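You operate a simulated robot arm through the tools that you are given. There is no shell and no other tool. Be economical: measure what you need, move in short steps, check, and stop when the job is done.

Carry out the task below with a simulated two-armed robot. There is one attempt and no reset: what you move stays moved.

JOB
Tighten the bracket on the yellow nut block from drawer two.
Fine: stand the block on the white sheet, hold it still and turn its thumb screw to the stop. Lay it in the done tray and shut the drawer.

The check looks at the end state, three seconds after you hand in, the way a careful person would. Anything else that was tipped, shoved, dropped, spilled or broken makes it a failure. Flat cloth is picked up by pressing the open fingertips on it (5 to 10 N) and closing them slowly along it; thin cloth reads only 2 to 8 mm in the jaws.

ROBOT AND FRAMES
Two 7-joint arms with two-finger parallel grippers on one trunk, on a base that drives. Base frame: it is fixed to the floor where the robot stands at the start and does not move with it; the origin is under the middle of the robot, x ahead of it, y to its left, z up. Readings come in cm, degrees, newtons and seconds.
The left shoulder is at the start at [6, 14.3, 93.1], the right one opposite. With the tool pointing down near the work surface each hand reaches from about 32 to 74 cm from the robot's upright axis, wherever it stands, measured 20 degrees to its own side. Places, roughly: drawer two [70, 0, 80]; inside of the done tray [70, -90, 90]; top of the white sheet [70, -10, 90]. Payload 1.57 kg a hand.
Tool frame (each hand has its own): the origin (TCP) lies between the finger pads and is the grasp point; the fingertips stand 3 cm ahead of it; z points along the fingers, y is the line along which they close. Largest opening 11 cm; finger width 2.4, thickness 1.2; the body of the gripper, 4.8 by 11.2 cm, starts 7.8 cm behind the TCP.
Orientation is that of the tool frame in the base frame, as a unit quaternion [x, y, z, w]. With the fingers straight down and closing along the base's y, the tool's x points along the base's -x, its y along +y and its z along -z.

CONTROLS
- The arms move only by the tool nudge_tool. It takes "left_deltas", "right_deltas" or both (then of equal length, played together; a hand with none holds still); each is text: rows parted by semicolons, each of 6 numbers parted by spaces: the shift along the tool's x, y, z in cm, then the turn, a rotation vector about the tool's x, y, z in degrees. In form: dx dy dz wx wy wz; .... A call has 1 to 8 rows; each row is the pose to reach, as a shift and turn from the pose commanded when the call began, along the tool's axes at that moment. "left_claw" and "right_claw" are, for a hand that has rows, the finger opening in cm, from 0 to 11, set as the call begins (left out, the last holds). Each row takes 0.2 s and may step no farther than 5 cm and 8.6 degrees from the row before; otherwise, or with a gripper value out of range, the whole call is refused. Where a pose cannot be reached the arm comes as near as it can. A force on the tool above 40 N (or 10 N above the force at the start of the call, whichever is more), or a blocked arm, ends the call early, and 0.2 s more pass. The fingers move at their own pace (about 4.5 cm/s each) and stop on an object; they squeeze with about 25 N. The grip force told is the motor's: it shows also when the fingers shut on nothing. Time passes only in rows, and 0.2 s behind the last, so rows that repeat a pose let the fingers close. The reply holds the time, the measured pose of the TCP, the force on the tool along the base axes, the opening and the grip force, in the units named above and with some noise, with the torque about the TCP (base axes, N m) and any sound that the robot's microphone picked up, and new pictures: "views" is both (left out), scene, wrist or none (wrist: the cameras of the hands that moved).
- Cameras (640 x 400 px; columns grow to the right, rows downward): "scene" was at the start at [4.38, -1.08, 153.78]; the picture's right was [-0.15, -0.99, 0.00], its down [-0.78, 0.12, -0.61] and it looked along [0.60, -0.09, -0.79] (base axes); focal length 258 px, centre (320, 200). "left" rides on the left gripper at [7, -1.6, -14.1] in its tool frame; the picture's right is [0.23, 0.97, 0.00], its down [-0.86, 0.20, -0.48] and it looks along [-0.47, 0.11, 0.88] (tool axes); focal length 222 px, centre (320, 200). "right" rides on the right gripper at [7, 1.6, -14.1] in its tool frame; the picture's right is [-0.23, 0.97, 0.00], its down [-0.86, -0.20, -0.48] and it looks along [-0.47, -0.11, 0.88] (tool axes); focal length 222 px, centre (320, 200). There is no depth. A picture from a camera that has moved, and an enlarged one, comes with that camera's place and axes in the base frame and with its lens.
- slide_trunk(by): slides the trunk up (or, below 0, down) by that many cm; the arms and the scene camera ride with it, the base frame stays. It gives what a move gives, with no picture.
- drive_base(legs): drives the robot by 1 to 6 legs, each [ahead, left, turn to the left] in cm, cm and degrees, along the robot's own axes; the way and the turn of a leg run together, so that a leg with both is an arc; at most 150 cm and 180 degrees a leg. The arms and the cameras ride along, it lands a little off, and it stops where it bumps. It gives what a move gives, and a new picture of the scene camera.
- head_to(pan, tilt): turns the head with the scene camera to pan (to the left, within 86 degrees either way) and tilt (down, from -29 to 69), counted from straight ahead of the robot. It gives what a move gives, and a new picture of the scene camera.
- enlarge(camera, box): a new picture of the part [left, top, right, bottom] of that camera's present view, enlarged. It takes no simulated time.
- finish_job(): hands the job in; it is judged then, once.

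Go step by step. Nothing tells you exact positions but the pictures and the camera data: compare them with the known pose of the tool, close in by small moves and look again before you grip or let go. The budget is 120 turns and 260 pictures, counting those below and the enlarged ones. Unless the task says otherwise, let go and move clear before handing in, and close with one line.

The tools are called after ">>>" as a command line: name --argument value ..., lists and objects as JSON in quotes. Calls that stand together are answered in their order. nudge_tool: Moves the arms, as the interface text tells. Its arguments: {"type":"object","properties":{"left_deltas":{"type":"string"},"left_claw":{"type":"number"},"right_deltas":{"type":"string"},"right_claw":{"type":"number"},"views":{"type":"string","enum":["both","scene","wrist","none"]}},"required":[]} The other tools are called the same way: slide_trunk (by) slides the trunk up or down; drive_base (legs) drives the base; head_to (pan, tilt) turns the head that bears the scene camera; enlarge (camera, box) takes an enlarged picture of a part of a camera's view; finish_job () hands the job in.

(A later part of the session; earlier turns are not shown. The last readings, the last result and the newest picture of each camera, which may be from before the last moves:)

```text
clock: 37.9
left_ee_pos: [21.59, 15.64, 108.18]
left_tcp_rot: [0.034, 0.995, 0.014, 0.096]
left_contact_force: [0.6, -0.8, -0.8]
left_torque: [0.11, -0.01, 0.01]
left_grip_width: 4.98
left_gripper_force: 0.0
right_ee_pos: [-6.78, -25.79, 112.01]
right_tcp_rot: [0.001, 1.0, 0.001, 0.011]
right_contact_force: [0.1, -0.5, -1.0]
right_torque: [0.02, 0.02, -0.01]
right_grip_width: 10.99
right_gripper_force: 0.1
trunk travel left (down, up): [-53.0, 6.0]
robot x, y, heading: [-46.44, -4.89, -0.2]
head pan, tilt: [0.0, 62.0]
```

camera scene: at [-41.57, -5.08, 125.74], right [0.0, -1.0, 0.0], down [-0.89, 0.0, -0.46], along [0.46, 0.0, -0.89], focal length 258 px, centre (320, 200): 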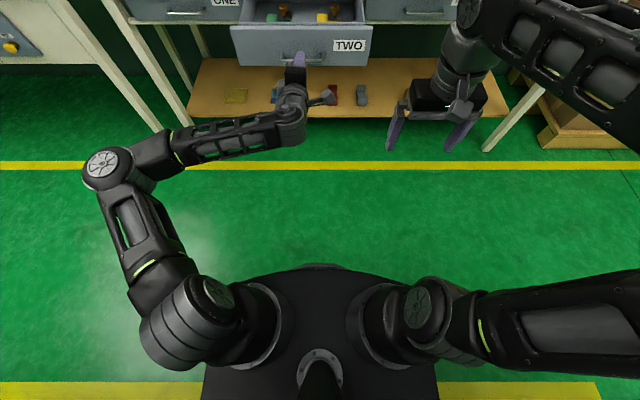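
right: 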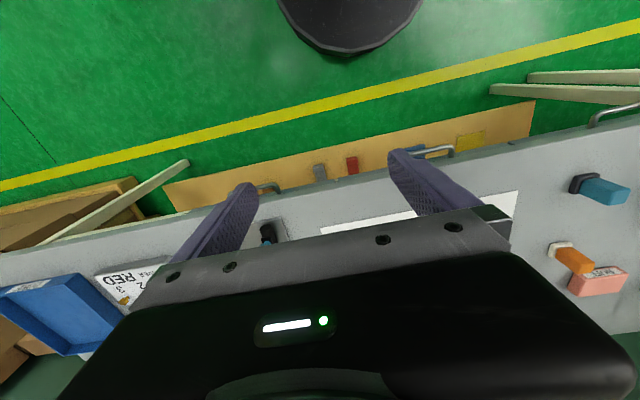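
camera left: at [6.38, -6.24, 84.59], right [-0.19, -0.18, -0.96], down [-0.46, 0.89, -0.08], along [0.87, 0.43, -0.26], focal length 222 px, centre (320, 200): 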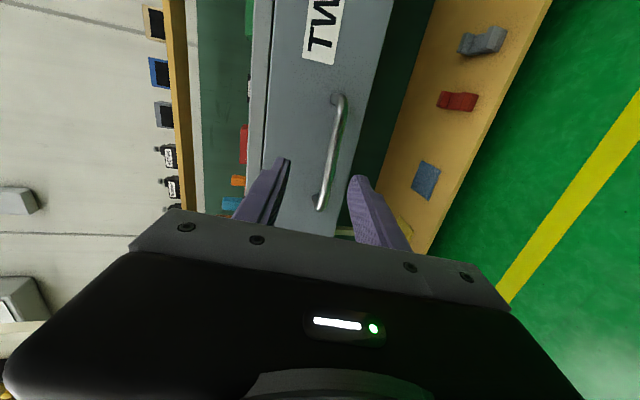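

Now I'll straighten both hands and drive forward to view the drawer from above.

>>> nudge_tool --left_deltas "0 0 0 0.8 5.5 -2; 0 0 0 1.6 11 -3.9; 0 0 0 1.6 11 -3.9" --right_deltas "0 0 0 0 1.3 0; 0 0 0 0 1.3 0; 0 0 0 0 1.3 0" --views "none"

>>> drive_base --legs '[[38, 0, 0]]'

>>> enlarge --camera "scene" --box '[200, 30, 420, 168]'

```text
clock: 38.7
left_ee_pos: [21.61, 15.94, 108.15]
left_tcp_rot: [0.03, 0.995, 0.014, 0.097]
left_contact_force: [-0.8, 0.3, -0.3]
left_torque: [-0.05, -0.06, 0.0]
left_grip_width: 5.01
left_gripper_force: 0.0
left hand out of reach, approached as far as the arm can: row 1, 2, 3
right_ee_pos: [-6.72, -25.7, 112.1]
right_tcp_rot: [0.0, 1.0, 0.001, 0.002]
right_contact_force: [0.6, 2.0, 0.2]
right_torque: [-0.06, 0.04, 0.0]
right_grip_width: 10.99
right_gripper_force: 0.1
trunk travel left (down, up): [-53.0, 6.0]
robot x, y, heading: [-46.31, -5.11, -0.3]
head pan, tilt: [0.0, 62.0]
```

```text
clock: 39.4
left_ee_pos: [21.15, 16.09, 108.95]
left_tcp_rot: [0.03, 0.994, 0.014, 0.103]
left_contact_force: [-1.7, -0.6, 0.1]
left_torque: [-0.03, -0.03, -0.01]
left_grip_width: 5.0
left_gripper_force: 0.0
right_ee_pos: [-7.18, -25.47, 112.42]
right_tcp_rot: [0.001, 1.0, 0.001, 0.007]
right_contact_force: [-0.7, -0.3, 0.1]
right_torque: [-0.03, -0.07, 0.0]
right_grip_width: 10.98
right_gripper_force: 0.0
trunk travel left (down, up): [-53.0, 6.0]
robot x, y, heading: [-45.67, -5.07, -0.0]
head pan, tilt: [0.0, 62.0]
stopped in leg 1: the robot was blocked; the commanded pose is now the measured one
camera scene: at [-42.31, -5.05, 152.64], right [0.0, -1.0, 0.0], down [-0.88, 0.0, -0.47], along [0.47, 0.0, -0.88], focal length 258 px, centre (320, 200)
```

scene: 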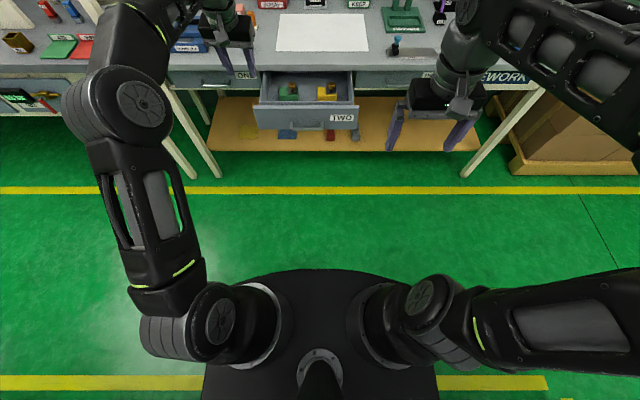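

```text
2.90 times, centred on (310, 99) of scene
camera zoom: at [-42.31, -5.05, 152.64], right [0.0, -1.0, 0.0], down [-0.88, 0.0, -0.47], along [0.47, 0.0, -0.88], focal length 749 px, centre (349, 493)
```

zoom: 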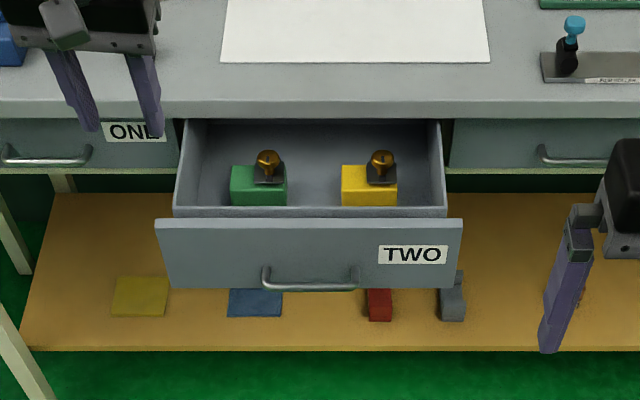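

The base reported blocked going forward as well, though nothing visible is in front. I'll try a small forward leg.

>>> drive_base --legs '[[4, 0, 0]]'

```text
clock: 40.2
left_ee_pos: [25.42, 15.99, 108.49]
left_tcp_rot: [0.03, 0.994, 0.015, 0.1]
left_contact_force: [0.0, 0.2, -0.6]
left_torque: [0.0, 0.04, 0.01]
left_grip_width: 4.98
left_gripper_force: 0.0
right_ee_pos: [-2.91, -25.44, 112.26]
right_tcp_rot: [0.001, 1.0, 0.001, 0.005]
right_contact_force: [1.4, 0.1, -0.6]
right_torque: [0.03, 0.06, -0.01]
right_grip_width: 11.0
right_gripper_force: 0.1
trunk travel left (down, up): [-53.0, 6.0]
robot x, y, heading: [-41.25, -4.92, 0.2]
head pan, tilt: [0.0, 62.0]
camera scene: at [-37.85, -5.08, 152.62], right [0.0, -1.0, 0.0], down [-0.88, 0.0, -0.47], along [0.47, 0.0, -0.88], focal length 258 px, centre (320, 200)
```

scene: 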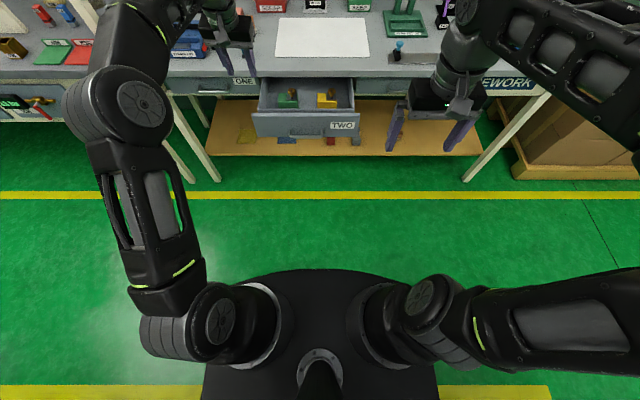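

It moves now; I'll go on in moderate legs.

>>> drive_base --legs '[[14, 0, 0]]'

>>> drive_base --legs '[[14, 0, 0]]'

>>> enlarge --camera "scene" --box '[200, 30, 420, 168]'

```text
clock: 41.6
left_ee_pos: [39.13, 15.94, 108.53]
left_tcp_rot: [0.031, 0.994, 0.013, 0.1]
left_contact_force: [0.5, 0.2, -0.6]
left_torque: [-0.02, 0.02, -0.01]
left_grip_width: 5.0
left_gripper_force: 0.1
right_ee_pos: [10.75, -25.53, 112.23]
right_tcp_rot: [0.001, 1.0, 0.002, 0.005]
right_contact_force: [0.8, -1.3, -0.4]
right_torque: [-0.01, 0.0, 0.01]
right_grip_width: 11.02
right_gripper_force: 0.0
trunk travel left (down, up): [-53.0, 6.0]
robot x, y, heading: [-27.63, -5.0, -0.1]
head pan, tilt: [0.0, 62.0]
camera scene: at [-24.09, -5.08, 152.62], right [0.0, -1.0, 0.0], down [-0.88, 0.0, -0.47], along [0.47, 0.0, -0.88], focal length 258 px, centre (320, 200)
```

scene: 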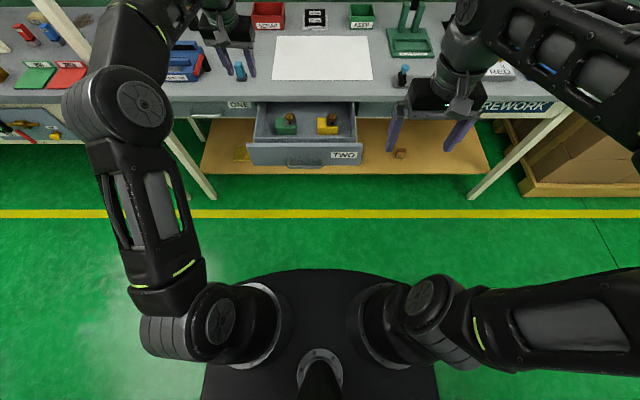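

```text
clock: 42.9
left_ee_pos: [53.05, 15.94, 108.59]
left_tcp_rot: [0.03, 0.994, 0.014, 0.101]
left_contact_force: [0.4, 0.3, -0.5]
left_torque: [0.0, 0.04, 0.0]
left_grip_width: 5.02
left_gripper_force: 0.1
right_ee_pos: [24.87, -25.5, 112.2]
right_tcp_rot: [0.0, 1.0, 0.002, 0.006]
right_contact_force: [0.5, 1.2, 0.3]
right_torque: [0.01, 0.06, 0.02]
right_grip_width: 11.01
right_gripper_force: 0.1
trunk travel left (down, up): [-53.0, 6.0]
robot x, y, heading: [-13.83, -4.91, 0.1]
head pan, tilt: [0.0, 62.0]
camera scene: at [-10.12, -5.07, 152.62], right [0.0, -1.0, 0.0], down [-0.88, 0.0, -0.47], along [0.47, 0.0, -0.88], focal length 258 px, centre (320, 200)
```

scene: 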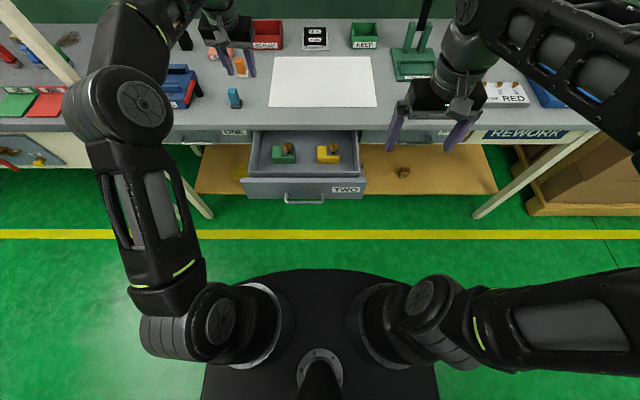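

```text
2.90 times, centred on (310, 99) of scene
camera zoom: at [-10.12, -5.07, 152.62], right [0.0, -1.0, 0.0], down [-0.88, 0.0, -0.47], along [0.47, 0.0, -0.88], focal length 749 px, centre (349, 493)
```

zoom: 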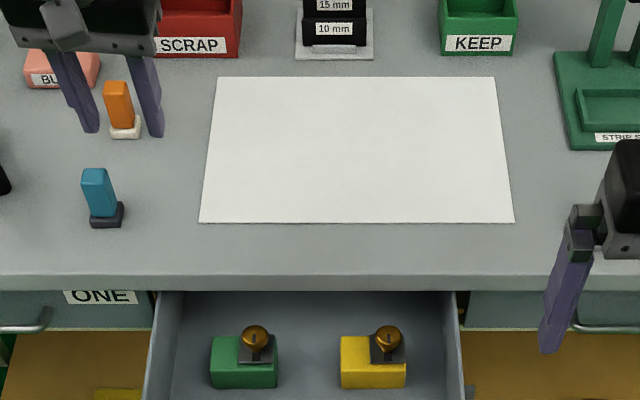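

Yellow block is near [47.6, -8, 77] with its gold thumb screw upright on the right rear. I'll bring the right hand over it for a close look.

>>> nudge_tool --right_deltas "-3 2.5 1 0 0 0; -6 5 2 0 0 0; -9 7.5 3 0 0 0; -12 10 4 0 0 0; -15 12.5 5 0 0 0; -18 15 6 0 0 0; -20 17.5 8 0 0 0; -20 17.5 8 0 0 0"

>>> enlarge --camera "right" --box '[200, 60, 440, 210]'

```text
clock: 44.7
left_ee_pos: [52.99, 16.12, 108.68]
left_tcp_rot: [0.03, 0.994, 0.015, 0.102]
left_contact_force: [-1.2, 0.0, -1.4]
left_torque: [-0.01, 0.01, 0.02]
left_grip_width: 5.02
left_gripper_force: 0.0
right_ee_pos: [44.87, -8.02, 104.59]
right_tcp_rot: [0.0, 1.0, 0.001, 0.006]
right_contact_force: [0.0, 0.0, 0.5]
right_torque: [-0.01, 0.0, 0.01]
right_grip_width: 10.98
right_gripper_force: 0.1
trunk travel left (down, up): [-53.0, 6.0]
robot x, y, heading: [-14.14, -4.85, 0.1]
head pan, tilt: [0.0, 62.0]
camera scene: at [-10.35, -5.08, 152.63], right [0.0, -1.0, 0.0], down [-0.88, 0.0, -0.47], along [0.47, 0.0, -0.88], focal length 258 px, centre (320, 200)
camera right: at [37.61, -6.34, 118.69], right [0.23, 0.97, 0.01], down [0.85, -0.2, 0.49], along [0.48, -0.11, -0.87], focal length 222 px, centre (320, 200)
```

scene: 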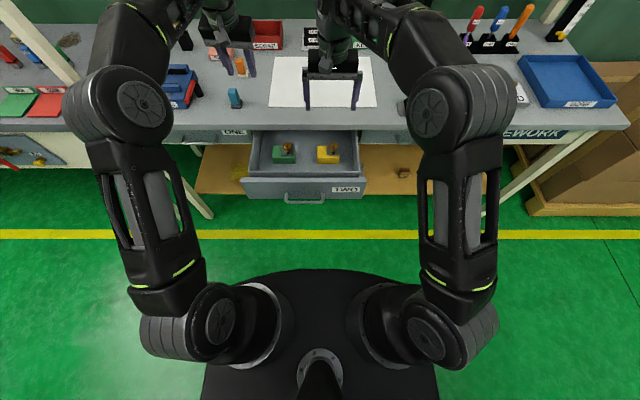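
right: 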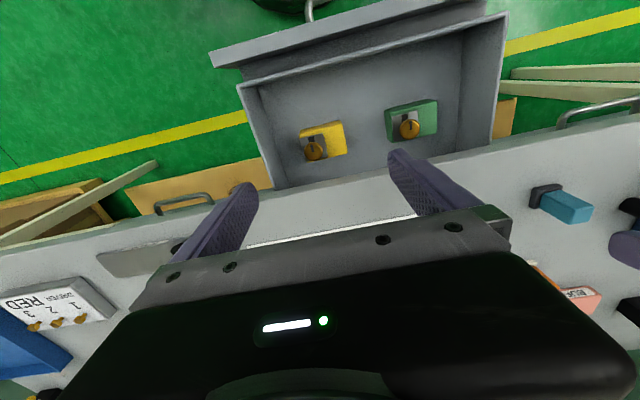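

```text
2.67 times, centred on (320, 135) of right
camera zoom: at [37.61, -6.34, 118.69], right [0.23, 0.97, 0.01], down [0.85, -0.2, 0.49], along [0.48, -0.11, -0.87], focal length 592 px, centre (320, 373)
```

zoom: 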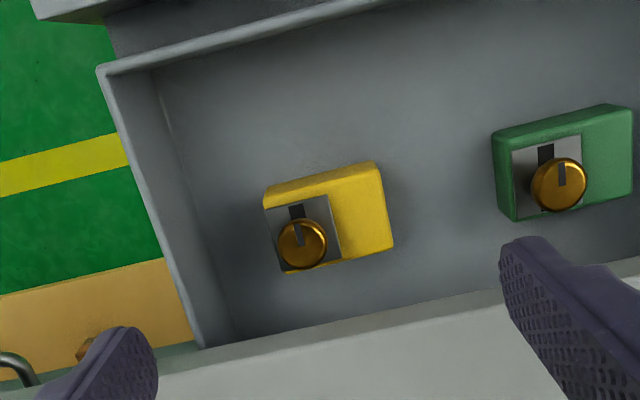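

The block spans about x 46–51, y -12 to -4, z 75–79.4, with the knob near [48.5, -9.9, 82.4]. I'll descend with the right hand straddling it along y, in two stages.

>>> nudge_tool --right_deltas "-1.8 0 3 0 0 0; -3.6 0 6 0 0 0; -3.6 0 10 0 0 0; -3.6 0 14 0 0 0; -3.6 0 17 0 0 0; -3.6 0 17 0 0 0" --right_claw 11 --views "wrist"

>>> enlarge --camera "scene" --box '[240, 60, 420, 172]'

```text
clock: 46.1
left_ee_pos: [52.96, 15.92, 108.57]
left_tcp_rot: [0.03, 0.994, 0.014, 0.102]
left_contact_force: [0.6, -0.2, -0.2]
left_torque: [-0.03, 0.0, 0.02]
left_grip_width: 5.02
left_gripper_force: 0.1
right_ee_pos: [48.68, -7.88, 87.7]
right_tcp_rot: [0.0, 1.0, 0.002, 0.007]
right_contact_force: [0.0, -0.5, -0.7]
right_torque: [0.02, 0.02, 0.02]
right_grip_width: 11.01
right_gripper_force: 0.1
trunk travel left (down, up): [-53.0, 6.0]
robot x, y, heading: [-13.98, -4.73, -0.1]
head pan, tilt: [0.0, 62.0]
camera right: at [41.47, -6.3, 101.76], right [0.23, 0.97, 0.01], down [0.85, -0.2, 0.49], along [0.48, -0.11, -0.87], focal length 222 px, centre (320, 200)
```

right: 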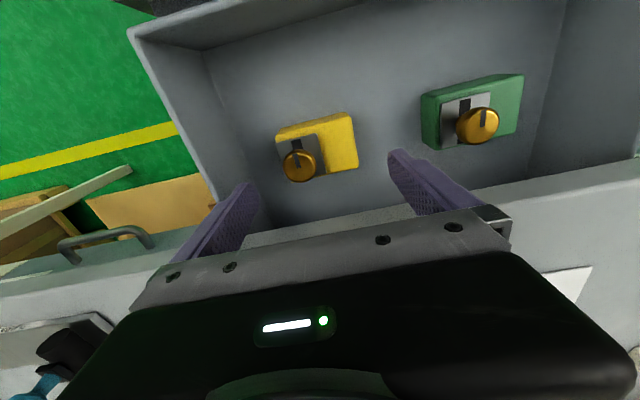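

```text
3.56 times, centred on (330, 116) of scene
camera zoom: at [-10.31, -5.07, 152.63], right [0.0, -1.0, 0.0], down [-0.88, 0.0, -0.47], along [0.47, 0.0, -0.88], focal length 919 px, centre (284, 499)
```

zoom: 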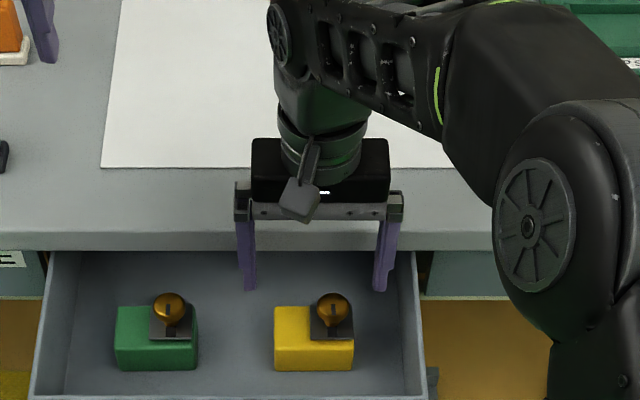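

Alignment is good; I'll shift 0.5 cm back and descend to z≈78.7.

>>> nudge_tool --right_deltas "0.5 0 2 0 0 0; 0.5 0 4 0 0 0; 0.5 0 6 0 0 0; 0.5 0 7.5 0 0 0; 0.5 0 9 0 0 0; 0.5 0 9 0 0 0" --views "wrist"

>>> enlarge --camera "scene" --box '[270, 80, 390, 155]'

```text
clock: 47.5
left_ee_pos: [53.1, 16.08, 108.61]
left_tcp_rot: [0.03, 0.994, 0.014, 0.103]
left_contact_force: [-0.5, -0.8, -0.5]
left_torque: [0.0, 0.02, 0.01]
left_grip_width: 5.02
left_gripper_force: 0.1
right_ee_pos: [48.15, -7.95, 78.71]
right_tcp_rot: [0.001, 1.0, 0.001, 0.006]
right_contact_force: [-2.8, -0.1, -0.8]
right_torque: [0.04, -0.24, 0.02]
right_grip_width: 11.02
right_gripper_force: 0.1
trunk travel left (down, up): [-53.0, 6.0]
robot x, y, heading: [-13.87, -5.18, 0.3]
head pan, tilt: [0.0, 62.0]
camera right: at [40.96, -6.29, 92.75], right [0.23, 0.97, 0.0], down [0.85, -0.2, 0.49], along [0.48, -0.11, -0.87], focal length 222 px, centre (320, 200)
```

right: 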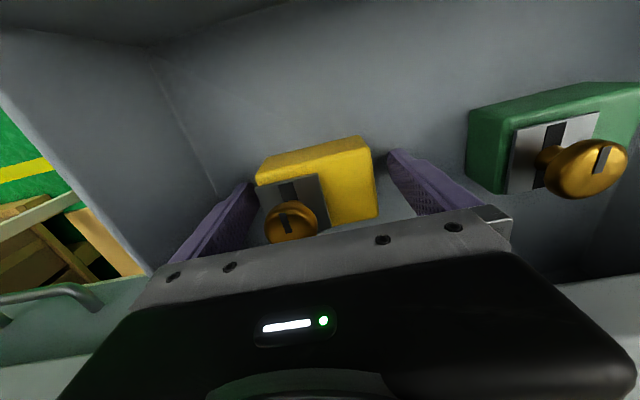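

```text
5.33 times, centred on (330, 118) of scene
camera zoom: at [-10.33, -5.08, 152.62], right [0.0, -1.0, 0.0], down [-0.88, 0.0, -0.47], along [0.47, 0.0, -0.88], focal length 1378 px, centre (267, 640)
```

zoom: 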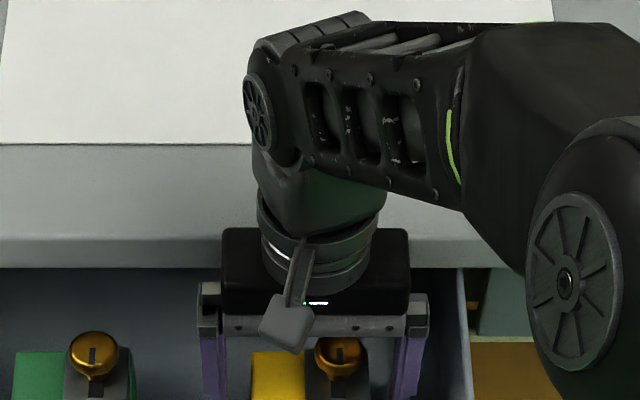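

There is a slight touch (about 3 N) at the bench edge, so I'll move 0.6 cm back, then close.

>>> nudge_tool --right_deltas "0.6 0 0 0 0 0; 0.6 0 0 0 0 0" --views "none"

>>> nudge_tool --right_deltas "0 0 0 0 0 0; 0 0 0 0 0 0; 0 0 0 0 0 0; 0 0 0 0 0 0" --right_claw 6 --views "wrist"

```text
clock: 48.1
left_ee_pos: [53.04, 16.0, 108.74]
left_tcp_rot: [0.03, 0.994, 0.014, 0.102]
left_contact_force: [0.6, 0.1, 0.1]
left_torque: [0.01, -0.01, 0.0]
left_grip_width: 4.99
left_gripper_force: 0.1
right_ee_pos: [47.62, -7.99, 78.71]
right_tcp_rot: [0.0, 1.0, 0.0, 0.007]
right_contact_force: [-0.3, -0.5, 0.2]
right_torque: [0.0, -0.01, 0.0]
right_grip_width: 11.01
right_gripper_force: 0.0
trunk travel left (down, up): [-53.0, 6.0]
robot x, y, heading: [-13.86, -4.9, 0.1]
head pan, tilt: [0.0, 62.0]
```

```text
clock: 49.1
left_ee_pos: [52.99, 16.09, 108.54]
left_tcp_rot: [0.03, 0.994, 0.014, 0.102]
left_contact_force: [0.0, 0.4, -0.9]
left_torque: [0.0, 0.0, 0.05]
left_grip_width: 5.01
left_gripper_force: 0.0
right_ee_pos: [47.58, -8.04, 78.75]
right_tcp_rot: [0.0, 1.0, 0.002, 0.006]
right_contact_force: [0.2, -0.7, 0.9]
right_torque: [-0.1, -0.04, 0.01]
right_grip_width: 7.99
right_gripper_force: 25.5
trunk travel left (down, up): [-53.0, 6.0]
robot x, y, heading: [-13.54, -5.43, -0.1]
head pan, tilt: [0.0, 62.0]
camera right: at [40.4, -6.27, 92.77], right [0.23, 0.97, 0.01], down [0.85, -0.2, 0.49], along [0.48, -0.11, -0.87], focal length 222 px, centre (320, 200)
```

right: 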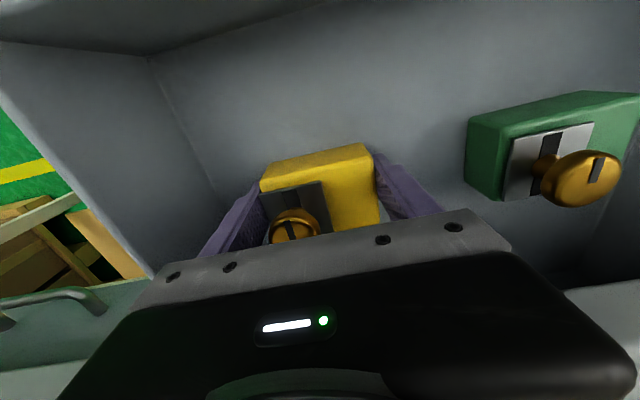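

The yellow block is gripped (8.0 cm). I'll lift it straight up out of the drawer.

>>> nudge_tool --right_deltas "0 0 -2 0 0 0; 0 0 -5 0 0 0; 0 0 -9 0 0 0; 0 0 -13 0 0 0; 0 0 -17 0 0 0; 0 0 -21 0 0 0; 0 0 -25 0 0 0; 0 0 -25 0 0 0"

>>> drive_base --legs '[[9, 0, 0]]'

```text
clock: 50.9
left_ee_pos: [53.06, 15.93, 108.68]
left_tcp_rot: [0.03, 0.994, 0.014, 0.101]
left_contact_force: [0.1, -0.3, -0.3]
left_torque: [0.01, -0.01, 0.0]
left_grip_width: 5.01
left_gripper_force: 0.2
right_ee_pos: [47.39, -8.1, 102.57]
right_tcp_rot: [0.0, 1.0, 0.001, 0.006]
right_contact_force: [0.6, -0.6, -2.3]
right_torque: [0.02, 0.03, -0.04]
right_grip_width: 7.99
right_gripper_force: 25.2
right hand out of reach, approached as far as the arm can: row 7, 8
trunk travel left (down, up): [-53.0, 6.0]
robot x, y, heading: [-13.47, -5.15, 0.3]
head pan, tilt: [0.0, 62.0]
camera scene: at [-10.24, -5.13, 152.62], right [0.0, -1.0, 0.0], down [-0.88, 0.0, -0.47], along [0.47, 0.0, -0.88], focal length 258 px, centre (320, 200)
camera right: at [40.18, -6.43, 116.69], right [0.23, 0.97, 0.01], down [0.85, -0.2, 0.49], along [0.48, -0.11, -0.87], focal length 222 px, centre (320, 200)
```

scene: 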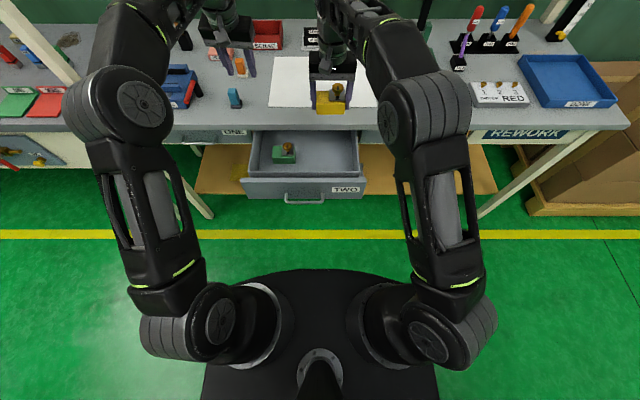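
right: 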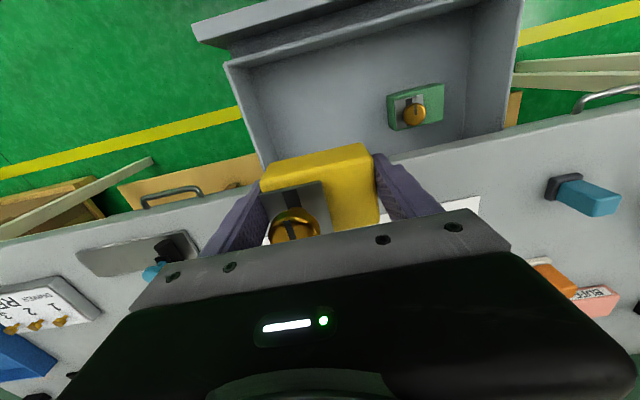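

```text
clock: 52.0
left_ee_pos: [62.05, 16.06, 108.55]
left_tcp_rot: [0.03, 0.994, 0.014, 0.101]
left_contact_force: [-0.1, -0.2, 0.1]
left_torque: [0.0, 0.06, 0.01]
left_grip_width: 5.0
left_gripper_force: 0.1
right_ee_pos: [56.43, -8.09, 102.52]
right_tcp_rot: [0.0, 1.0, 0.002, 0.007]
right_contact_force: [0.1, 0.1, -2.2]
right_torque: [-0.01, 0.03, 0.0]
right_grip_width: 7.96
right_gripper_force: 25.2
trunk travel left (down, up): [-53.0, 6.0]
robot x, y, heading: [-4.96, -5.1, 0.2]
head pan, tilt: [0.0, 62.0]
camera scene: at [-1.18, -5.06, 152.62], right [0.0, -1.0, 0.0], down [-0.88, 0.0, -0.47], along [0.47, 0.0, -0.88], focal length 258 px, centre (320, 200)
```

scene: 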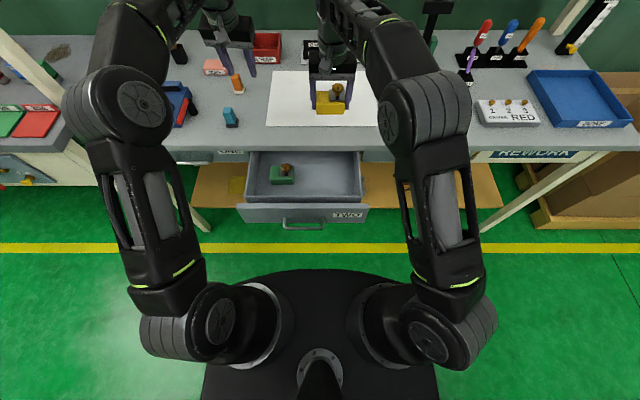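

I'll carry it over the front part of the sheet and lower toward it.

>>> nudge_tool --right_deltas "-4 -0.5 0 0 0 0; -8 -1 0 0 0 0; -8 -1 3 0 0 0; -8 -1 6 0 0 0; -8 -1 6 0 0 0" --views "none"

>>> enlarge --camera "scene" --box '[220, 30, 420, 155]'

```text
clock: 53.2
left_ee_pos: [62.27, 15.86, 108.34]
left_tcp_rot: [0.03, 0.995, 0.015, 0.099]
left_contact_force: [2.0, 0.0, -1.4]
left_torque: [0.06, 0.07, -0.01]
left_grip_width: 5.02
left_gripper_force: 0.1
right_ee_pos: [61.04, -12.89, 96.37]
right_tcp_rot: [0.001, 1.0, 0.002, 0.005]
right_contact_force: [1.1, -1.0, -2.6]
right_torque: [0.07, 0.06, 0.01]
right_grip_width: 7.97
right_gripper_force: 25.3
right hand out of reach, approached as far as the arm can: row 1, 2, 3, 4, 5
trunk travel left (down, up): [-53.0, 6.0]
robot x, y, heading: [-4.9, -5.17, -0.1]
head pan, tilt: [0.0, 62.0]
```

```text
3.20 times, centred on (320, 92) of scene
camera zoom: at [-0.92, -5.25, 152.61], right [0.0, -1.0, 0.0], down [-0.88, 0.0, -0.47], along [0.47, 0.0, -0.88], focal length 827 px, centre (320, 544)
```

zoom: 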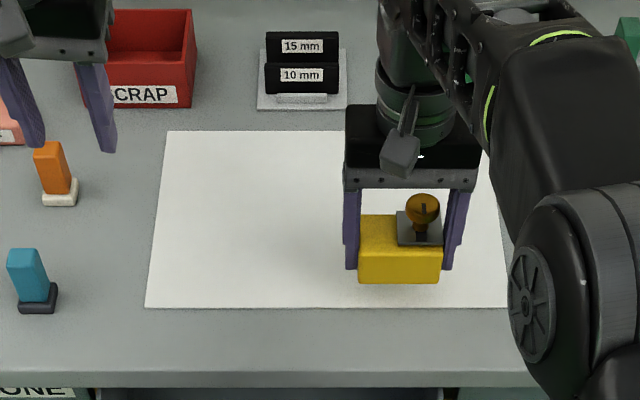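

The right arm is at its reach limit, so I'll drive the base 5 cm forward.

>>> drive_base --legs '[[5, 0, 0]]'

>>> nudge_tool --right_deltas "0 0 0.5 0 0 0; 0 0 0.5 0 0 0" --views "none"

>>> enlarge --camera "scene" --box '[220, 30, 420, 155]'

```text
clock: 54.1
left_ee_pos: [67.09, 16.0, 108.47]
left_tcp_rot: [0.03, 0.994, 0.013, 0.101]
left_contact_force: [-0.4, -0.3, -0.2]
left_torque: [0.0, 0.04, 0.02]
left_grip_width: 5.0
left_gripper_force: 0.0
right_ee_pos: [65.96, -12.66, 96.42]
right_tcp_rot: [0.001, 1.0, 0.002, 0.005]
right_contact_force: [0.5, 0.0, -2.2]
right_torque: [0.04, 0.07, -0.01]
right_grip_width: 7.96
right_gripper_force: 24.9
trunk travel left (down, up): [-53.0, 6.0]
robot x, y, heading: [0.24, -5.25, 0.1]
head pan, tilt: [0.0, 62.0]
camera scene: at [3.89, -5.06, 152.61], right [0.0, -1.0, 0.0], down [-0.88, 0.0, -0.47], along [0.47, 0.0, -0.88], focal length 258 px, centre (320, 200)
```

scene: 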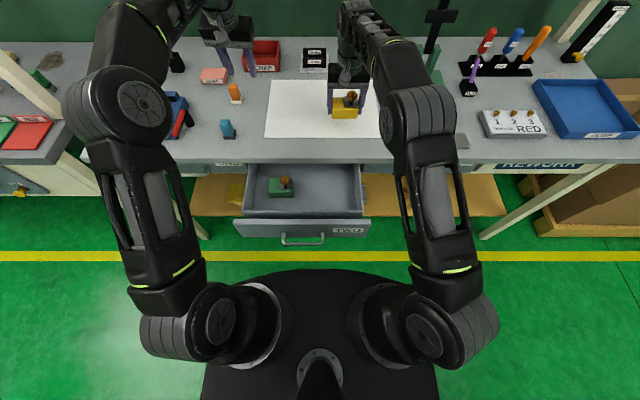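

```text
clock: 54.7
left_ee_pos: [66.83, 15.97, 108.58]
left_tcp_rot: [0.03, 0.994, 0.013, 0.102]
left_contact_force: [0.4, 0.0, 0.2]
left_torque: [-0.02, -0.02, 0.0]
left_grip_width: 5.03
left_gripper_force: 0.1
right_ee_pos: [65.79, -12.69, 95.97]
right_tcp_rot: [-0.001, 1.0, 0.002, 0.006]
right_contact_force: [-0.5, 0.1, -2.5]
right_torque: [0.03, 0.0, 0.01]
right_grip_width: 7.95
right_gripper_force: 25.4
trunk travel left (down, up): [-53.0, 6.0]
robot x, y, heading: [0.06, -5.23, -0.2]
head pan, tilt: [0.0, 62.0]
```

```text
3.20 times, centred on (320, 92) of scene
camera zoom: at [3.6, -5.06, 152.63], right [0.0, -1.0, 0.0], down [-0.88, 0.0, -0.47], along [0.47, 0.0, -0.88], focal length 827 px, centre (320, 544)
```

zoom: 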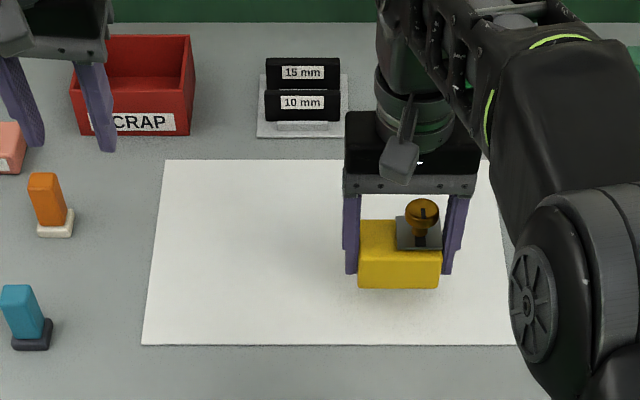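

Now I'll lower slowly until contact.

>>> nudge_tool --right_deltas "0 0 0.5 0 0 0; 0 0 1 0 0 0; 0 0 1.5 0 0 0; 0 0 1.5 0 0 0" --views "none"

>>> nudge_tool --right_deltas "0 0 0.3 0 0 0; 0 0 0.6 0 0 0; 0 0 0.6 0 0 0" --views "wrist"

>>> enlarge --camera "scene" --box '[290, 70, 390, 132]'

```text
clock: 55.7
left_ee_pos: [67.11, 16.06, 108.66]
left_tcp_rot: [0.031, 0.994, 0.014, 0.102]
left_contact_force: [0.5, -0.5, -0.1]
left_torque: [0.0, 0.04, 0.02]
left_grip_width: 5.0
left_gripper_force: 0.0
right_ee_pos: [65.97, -12.8, 94.52]
right_tcp_rot: [0.002, 1.0, 0.002, 0.005]
right_contact_force: [0.4, 0.0, -1.9]
right_torque: [-0.02, 0.02, 0.03]
right_grip_width: 7.97
right_gripper_force: 25.6
trunk travel left (down, up): [-53.0, 6.0]
robot x, y, heading: [0.09, -5.55, -0.1]
head pan, tilt: [0.0, 62.0]
```

```text
clock: 56.5
left_ee_pos: [66.87, 16.11, 108.56]
left_tcp_rot: [0.031, 0.994, 0.014, 0.102]
left_contact_force: [-0.1, -0.3, 0.0]
left_torque: [0.01, 0.02, 0.0]
left_grip_width: 5.0
left_gripper_force: 0.2
right_ee_pos: [65.88, -12.7, 93.88]
right_tcp_rot: [0.001, 1.0, 0.002, 0.006]
right_contact_force: [0.5, 0.8, -1.6]
right_torque: [0.01, 0.04, -0.01]
right_grip_width: 7.96
right_gripper_force: 24.8
trunk travel left (down, up): [-53.0, 6.0]
robot x, y, heading: [0.2, -5.63, 0.6]
head pan, tilt: [0.0, 62.0]
camera right: at [58.65, -11.08, 107.96], right [0.23, 0.97, 0.01], down [0.85, -0.2, 0.49], along [0.48, -0.11, -0.87], focal length 222 px, centre (320, 200)
```

right: 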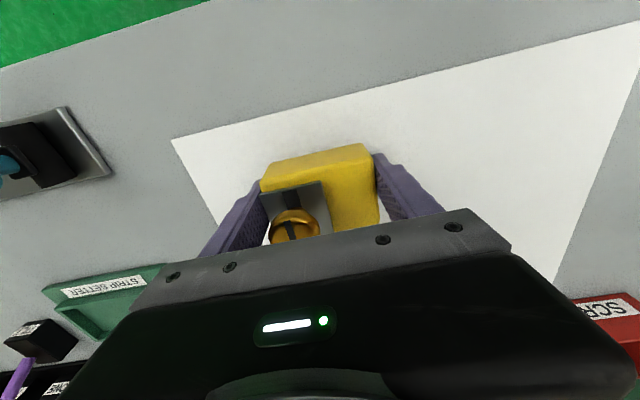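

```text
6.40 times, centred on (340, 101) of scene
camera zoom: at [3.64, -5.06, 152.62], right [0.0, -1.0, 0.0], down [-0.88, 0.0, -0.47], along [0.47, 0.0, -0.88], focal length 1654 px, centre (192, 834)
```

zoom: 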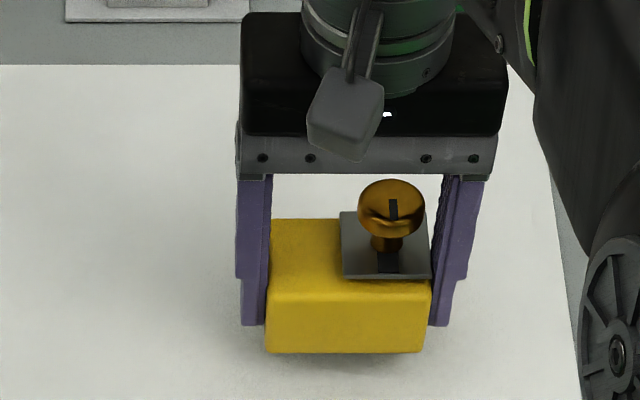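

Close to the sheet now; I'll continue in fine steps.

>>> nudge_tool --right_deltas "0 0 0.25 0 0 0; 0 0 0.5 0 0 0; 0 0 0.5 0 0 0" --views "none"

>>> nudge_tool --right_deltas "0 0 0.25 0 0 0; 0 0 0.5 0 0 0; 0 0 0.5 0 0 0" --views "none"

>>> enlarge --camera "scene" --box '[290, 70, 390, 132]'

```text
clock: 57.3
left_ee_pos: [66.99, 16.07, 108.71]
left_tcp_rot: [0.03, 0.994, 0.014, 0.101]
left_contact_force: [0.0, -0.3, -0.1]
left_torque: [0.02, -0.01, 0.03]
left_grip_width: 5.0
left_gripper_force: 0.1
right_ee_pos: [65.74, -12.79, 93.44]
right_tcp_rot: [0.001, 1.0, 0.002, 0.006]
right_contact_force: [-0.3, 0.0, -2.1]
right_torque: [0.01, 0.03, -0.01]
right_grip_width: 7.99
right_gripper_force: 24.6
trunk travel left (down, up): [-53.0, 6.0]
robot x, y, heading: [0.09, -5.25, 0.1]
head pan, tilt: [0.0, 62.0]
```

```text
clock: 58.1
left_ee_pos: [67.01, 15.97, 108.55]
left_tcp_rot: [0.03, 0.994, 0.014, 0.101]
left_contact_force: [0.9, 0.0, -0.6]
left_torque: [-0.02, 0.02, 0.01]
left_grip_width: 5.0
left_gripper_force: 0.1
right_ee_pos: [65.8, -12.7, 92.92]
right_tcp_rot: [0.0, 1.0, 0.001, 0.006]
right_contact_force: [0.3, -0.6, -1.9]
right_torque: [-0.02, 0.01, -0.02]
right_grip_width: 7.98
right_gripper_force: 24.8
trunk travel left (down, up): [-53.0, 6.0]
robot x, y, heading: [0.16, -4.93, -0.1]
head pan, tilt: [0.0, 62.0]
```

```text
6.40 times, centred on (340, 101) of scene
camera zoom: at [3.64, -5.06, 152.62], right [0.0, -1.0, 0.0], down [-0.88, 0.0, -0.47], along [0.47, 0.0, -0.88], focal length 1654 px, centre (192, 834)
```

zoom: 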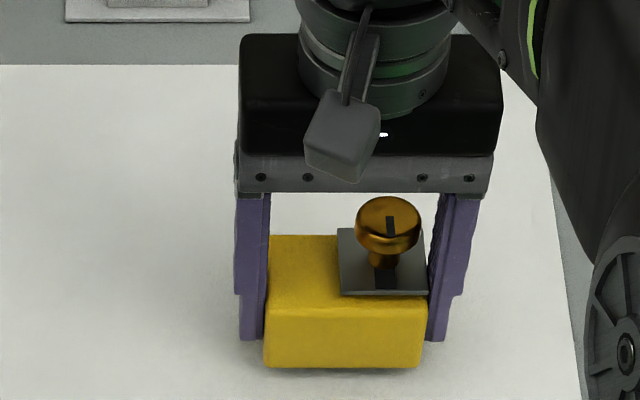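

Still just above the sheet; I'll keep going in fine steps.

>>> nudge_tool --right_deltas "0 0 0.25 0 0 0; 0 0 0.5 0 0 0; 0 0 0.5 0 0 0" --views "none"

>>> nudge_tool --right_deltas "0 0 0.2 0 0 0; 0 0 0.4 0 0 0; 0 0 0.4 0 0 0" --views "none"

>>> enlarge --camera "scene" --box '[290, 70, 390, 132]'

```text
clock: 58.9
left_ee_pos: [66.85, 16.11, 108.63]
left_tcp_rot: [0.03, 0.994, 0.014, 0.102]
left_contact_force: [-0.8, -0.3, -0.1]
left_torque: [0.02, -0.03, 0.0]
left_grip_width: 5.01
left_gripper_force: 0.1
right_ee_pos: [65.76, -12.71, 92.38]
right_tcp_rot: [0.0, 1.0, 0.002, 0.006]
right_contact_force: [-0.2, 0.5, -1.7]
right_torque: [0.01, 0.03, -0.03]
right_grip_width: 7.97
right_gripper_force: 24.6
trunk travel left (down, up): [-53.0, 6.0]
robot x, y, heading: [-0.05, -5.0, 0.1]
head pan, tilt: [0.0, 62.0]
```

```text
clock: 59.7
left_ee_pos: [66.9, 16.09, 108.68]
left_tcp_rot: [0.03, 0.994, 0.014, 0.101]
left_contact_force: [1.0, -0.6, -0.4]
left_torque: [-0.03, -0.01, 0.0]
left_grip_width: 4.99
left_gripper_force: 0.1
right_ee_pos: [65.92, -12.62, 91.89]
right_tcp_rot: [0.0, 1.0, 0.002, 0.006]
right_contact_force: [0.6, -0.2, -0.8]
right_torque: [-0.01, 0.03, 0.0]
right_grip_width: 7.94
right_gripper_force: 25.1
trunk travel left (down, up): [-53.0, 6.0]
robot x, y, heading: [-0.25, -4.95, 0.2]
head pan, tilt: [0.0, 62.0]
```

```text
6.40 times, centred on (340, 101) of scene
camera zoom: at [3.63, -5.06, 152.63], right [0.0, -1.0, 0.0], down [-0.88, 0.0, -0.47], along [0.47, 0.0, -0.88], focal length 1654 px, centre (192, 834)
```

zoom: 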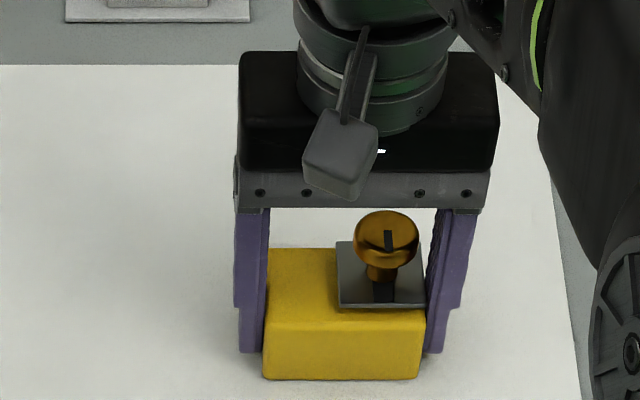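

>>> nudge_tool --right_deltas "0 0 0.2 0 0 0; 0 0 0.3 0 0 0; 0 0 0.3 0 0 0" --views "none"

```text
clock: 60.5
left_ee_pos: [66.7, 16.07, 108.75]
left_tcp_rot: [0.029, 0.994, 0.015, 0.103]
left_contact_force: [0.2, 0.3, -0.3]
left_torque: [0.01, 0.02, 0.02]
left_grip_width: 5.02
left_gripper_force: 0.2
right_ee_pos: [65.81, -12.76, 92.07]
right_tcp_rot: [0.0, 1.0, 0.002, 0.008]
right_contact_force: [0.4, -1.5, 18.9]
right_torque: [-0.41, 0.38, 0.03]
right_grip_width: 7.96
right_gripper_force: 24.9
trunk travel left (down, up): [-53.0, 6.0]
robot x, y, heading: [-0.06, -5.0, 0.0]
head pan, tilt: [0.0, 62.0]
```

The block stands on the sheet (19 N contact). I'll relieve the force, open, and raise the right hand.

>>> nudge_tool --right_deltas "0 0 -0.2 0 0 0; 0 0 -0.2 0 0 0" --views "none"

>>> nudge_tool --right_deltas "0 0 0 0 0 0; 0 0 0 0 0 0; 0 0 0 0 0 0; 0 0 -3 0 0 0; 0 0 -7 0 0 0; 0 0 -11 0 0 0; 0 -3 -14 0 0 0; 3 -7 -14 0 0 0" --right_claw 11

>>> enlarge --camera "scene" --box '[290, 70, 390, 132]'

```text
clock: 61.1
left_ee_pos: [66.74, 15.98, 108.61]
left_tcp_rot: [0.03, 0.994, 0.015, 0.101]
left_contact_force: [-0.3, -0.4, -0.5]
left_torque: [0.0, 0.03, -0.01]
left_grip_width: 5.02
left_gripper_force: 0.1
right_ee_pos: [65.74, -12.72, 92.01]
right_tcp_rot: [0.001, 1.0, 0.002, 0.008]
right_contact_force: [4.4, -0.2, 14.1]
right_torque: [-0.23, 0.12, 0.01]
right_grip_width: 7.94
right_gripper_force: 25.2
trunk travel left (down, up): [-53.0, 6.0]
robot x, y, heading: [0.18, -5.06, -0.1]
head pan, tilt: [0.0, 62.0]
```

```text
clock: 62.9
left_ee_pos: [66.43, 15.93, 109.12]
left_tcp_rot: [0.03, 0.994, 0.015, 0.105]
left_contact_force: [-1.1, -0.3, 1.5]
left_torque: [0.05, -0.12, 0.04]
left_grip_width: 4.99
left_gripper_force: 0.1
right_ee_pos: [59.47, -17.5, 107.29]
right_tcp_rot: [0.0, 1.0, -0.001, 0.019]
right_contact_force: [-1.5, 0.2, 0.4]
right_torque: [-0.02, -0.16, -0.01]
right_grip_width: 11.0
right_gripper_force: 0.0
right hand out of reach, approached as far as the arm can: row 5, 6, 7, 8
trunk travel left (down, up): [-53.0, 6.0]
robot x, y, heading: [0.39, -4.99, 0.1]
head pan, tilt: [0.0, 62.0]
camera scene: at [2.91, -5.19, 152.65], right [0.0, -1.0, 0.0], down [-0.88, 0.0, -0.47], along [0.47, 0.0, -0.88], focal length 258 px, centre (320, 200)
camera right: at [52.02, -15.8, 121.09], right [0.23, 0.97, 0.01], down [0.84, -0.2, 0.51], along [0.5, -0.11, -0.86], focal length 222 px, centre (320, 200)
```

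scene: 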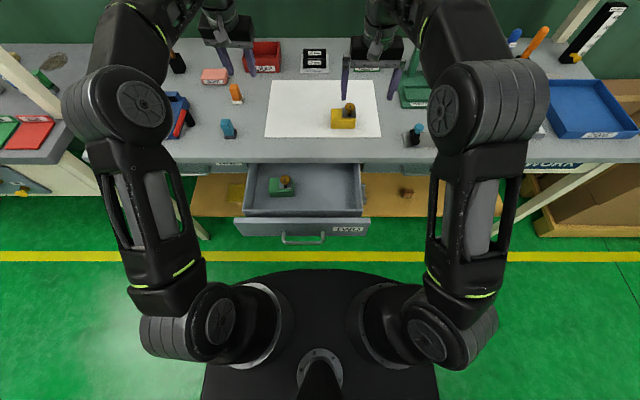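
right: 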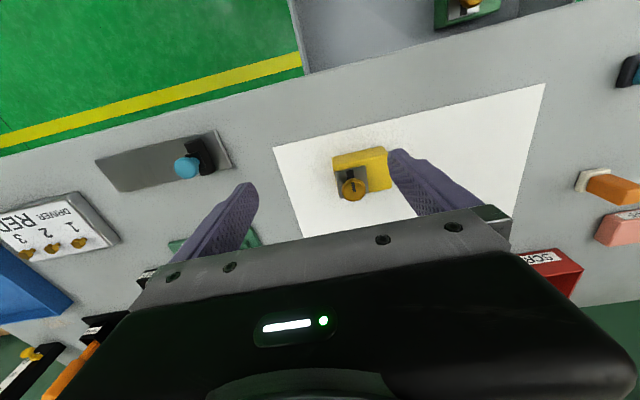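

```text
6.40 times, centred on (340, 101) of scene
camera zoom: at [2.91, -5.19, 152.65], right [0.0, -1.0, 0.0], down [-0.88, 0.0, -0.47], along [0.47, 0.0, -0.88], focal length 1654 px, centre (192, 834)
```

zoom: 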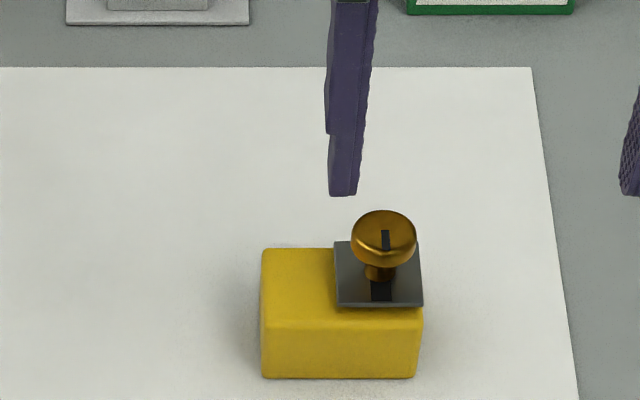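

The block stands at about x 64–68, y -16.7 to -8.7, top z≈92.5; the knob is near [66.1, -14.4, 95.3]. I'll drive 5 cm closer for reach, then turn the left hand to hold the free end at a tilt from the left.

>>> drive_base --legs '[[5, 0, 0]]'

>>> nudge_tool --left_deltas "1 0 0 1.6 5.5 -2; 2 0 0 1.6 11.3 -3.9; 2 0 0 1.6 11.3 -3.9" --left_claw 8 --views "none"

>>> nudge_tool --left_deltas "0 0 0 0 0 8.5; 0 0 0 0 0 17; 0 0 0 0 0 25.5; 0 0 0 0 0 34; 0 0 0 0 0 42.5; 0 0 0 0 0 51; 0 0 0 0 0 59.5; 0 0 0 0 0 68" --views "none"

>>> nudge_tool --left_deltas "0 0 0 0 0 8.5; 0 0 0 0 0 17; 0 0 0 0 0 22; 0 0 0 0 0 22"

```text
clock: 63.9
left_ee_pos: [72.1, 15.93, 108.61]
left_tcp_rot: [0.03, 0.994, 0.014, 0.1]
left_contact_force: [0.2, 0.6, 0.1]
left_torque: [0.0, 0.02, 0.01]
left_grip_width: 5.01
left_gripper_force: 0.2
right_ee_pos: [65.34, -17.56, 107.03]
right_tcp_rot: [0.001, 1.0, 0.0, 0.017]
right_contact_force: [0.4, 0.0, 0.0]
right_torque: [-0.01, 0.08, 0.01]
right_grip_width: 11.02
right_gripper_force: 0.1
trunk travel left (down, up): [-53.0, 6.0]
robot x, y, heading: [5.58, -5.51, -0.3]
head pan, tilt: [0.0, 62.0]
camera scene: at [8.86, -5.06, 152.62], right [0.0, -1.0, 0.0], down [-0.88, 0.0, -0.47], along [0.47, 0.0, -0.88], focal length 258 px, centre (320, 200)
```

scene: 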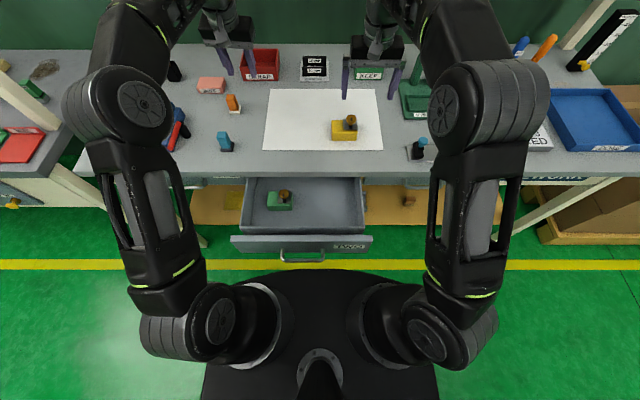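

```text
clock: 64.7
left_ee_pos: [71.45, 16.04, 107.43]
left_tcp_rot: [0.027, 0.997, 0.011, 0.078]
left_contact_force: [-0.2, -0.2, 0.1]
left_torque: [-0.01, 0.01, 0.0]
left_grip_width: 8.02
left_gripper_force: 0.0
left hand out of reach, approached as far as the arm can: row 1, 2, 3
right_ee_pos: [65.16, -17.47, 106.94]
right_tcp_rot: [0.001, 1.0, -0.001, 0.017]
right_contact_force: [-0.2, -0.2, -0.2]
right_torque: [-0.01, -0.01, 0.0]
right_grip_width: 10.99
right_gripper_force: 0.0
trunk travel left (down, up): [-53.0, 6.0]
robot x, y, heading: [5.21, -4.95, 0.0]
head pan, tilt: [0.0, 62.0]
```

```text
clock: 66.5
left_ee_pos: [71.43, 15.95, 107.44]
left_tcp_rot: [0.581, 0.81, 0.053, 0.059]
left_contact_force: [-0.1, -0.1, -0.1]
left_torque: [0.0, -0.01, 0.0]
left_grip_width: 8.01
left_gripper_force: 0.0
right_ee_pos: [65.16, -17.5, 107.06]
right_tcp_rot: [0.001, 1.0, -0.001, 0.018]
right_contact_force: [1.0, 0.3, 1.0]
right_torque: [0.01, -0.01, 0.01]
right_grip_width: 11.02
right_gripper_force: 0.1
trunk travel left (down, up): [-53.0, 6.0]
robot x, y, heading: [5.02, -5.5, -0.2]
head pan, tilt: [0.0, 62.0]
```

```text
clock: 67.5
left_ee_pos: [71.47, 15.98, 107.55]
left_tcp_rot: [0.724, 0.685, 0.063, 0.046]
left_contact_force: [-0.3, -0.2, -0.1]
left_torque: [0.01, -0.02, 0.0]
left_grip_width: 8.0
left_gripper_force: 0.0
right_ee_pos: [65.17, -17.4, 107.0]
right_tcp_rot: [0.001, 1.0, -0.001, 0.018]
right_contact_force: [0.6, -0.1, -0.7]
right_torque: [-0.01, 0.02, 0.0]
right_grip_width: 11.01
right_gripper_force: 0.1
trunk travel left (down, up): [-53.0, 6.0]
robot x, y, heading: [5.31, -5.3, 0.1]
head pan, tilt: [0.0, 62.0]
camera scene: at [8.65, -5.06, 152.63], right [0.0, -1.0, 0.0], down [-0.88, 0.0, -0.47], along [0.47, 0.0, -0.88], focal length 258 px, centre (320, 200)
camera left: at [67.98, 22.87, 121.35], right [0.97, 0.17, 0.16], down [0.08, -0.87, 0.48], along [0.22, -0.46, -0.86], focal length 222 px, centre (320, 200)
```

scene: 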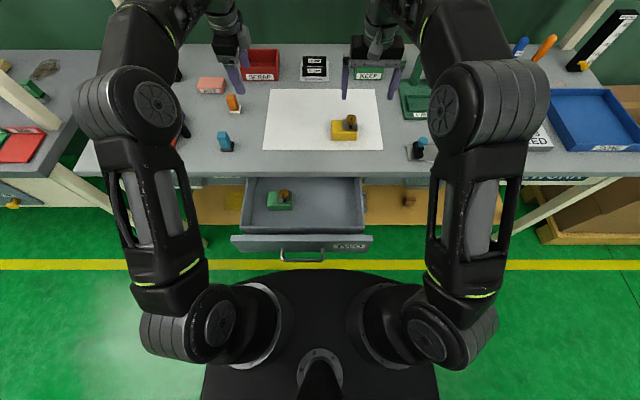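
left: 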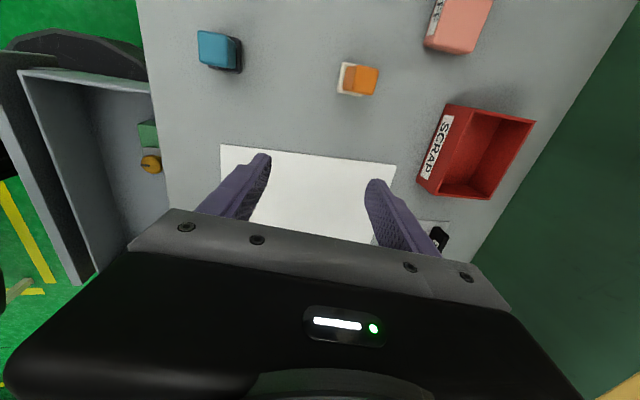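

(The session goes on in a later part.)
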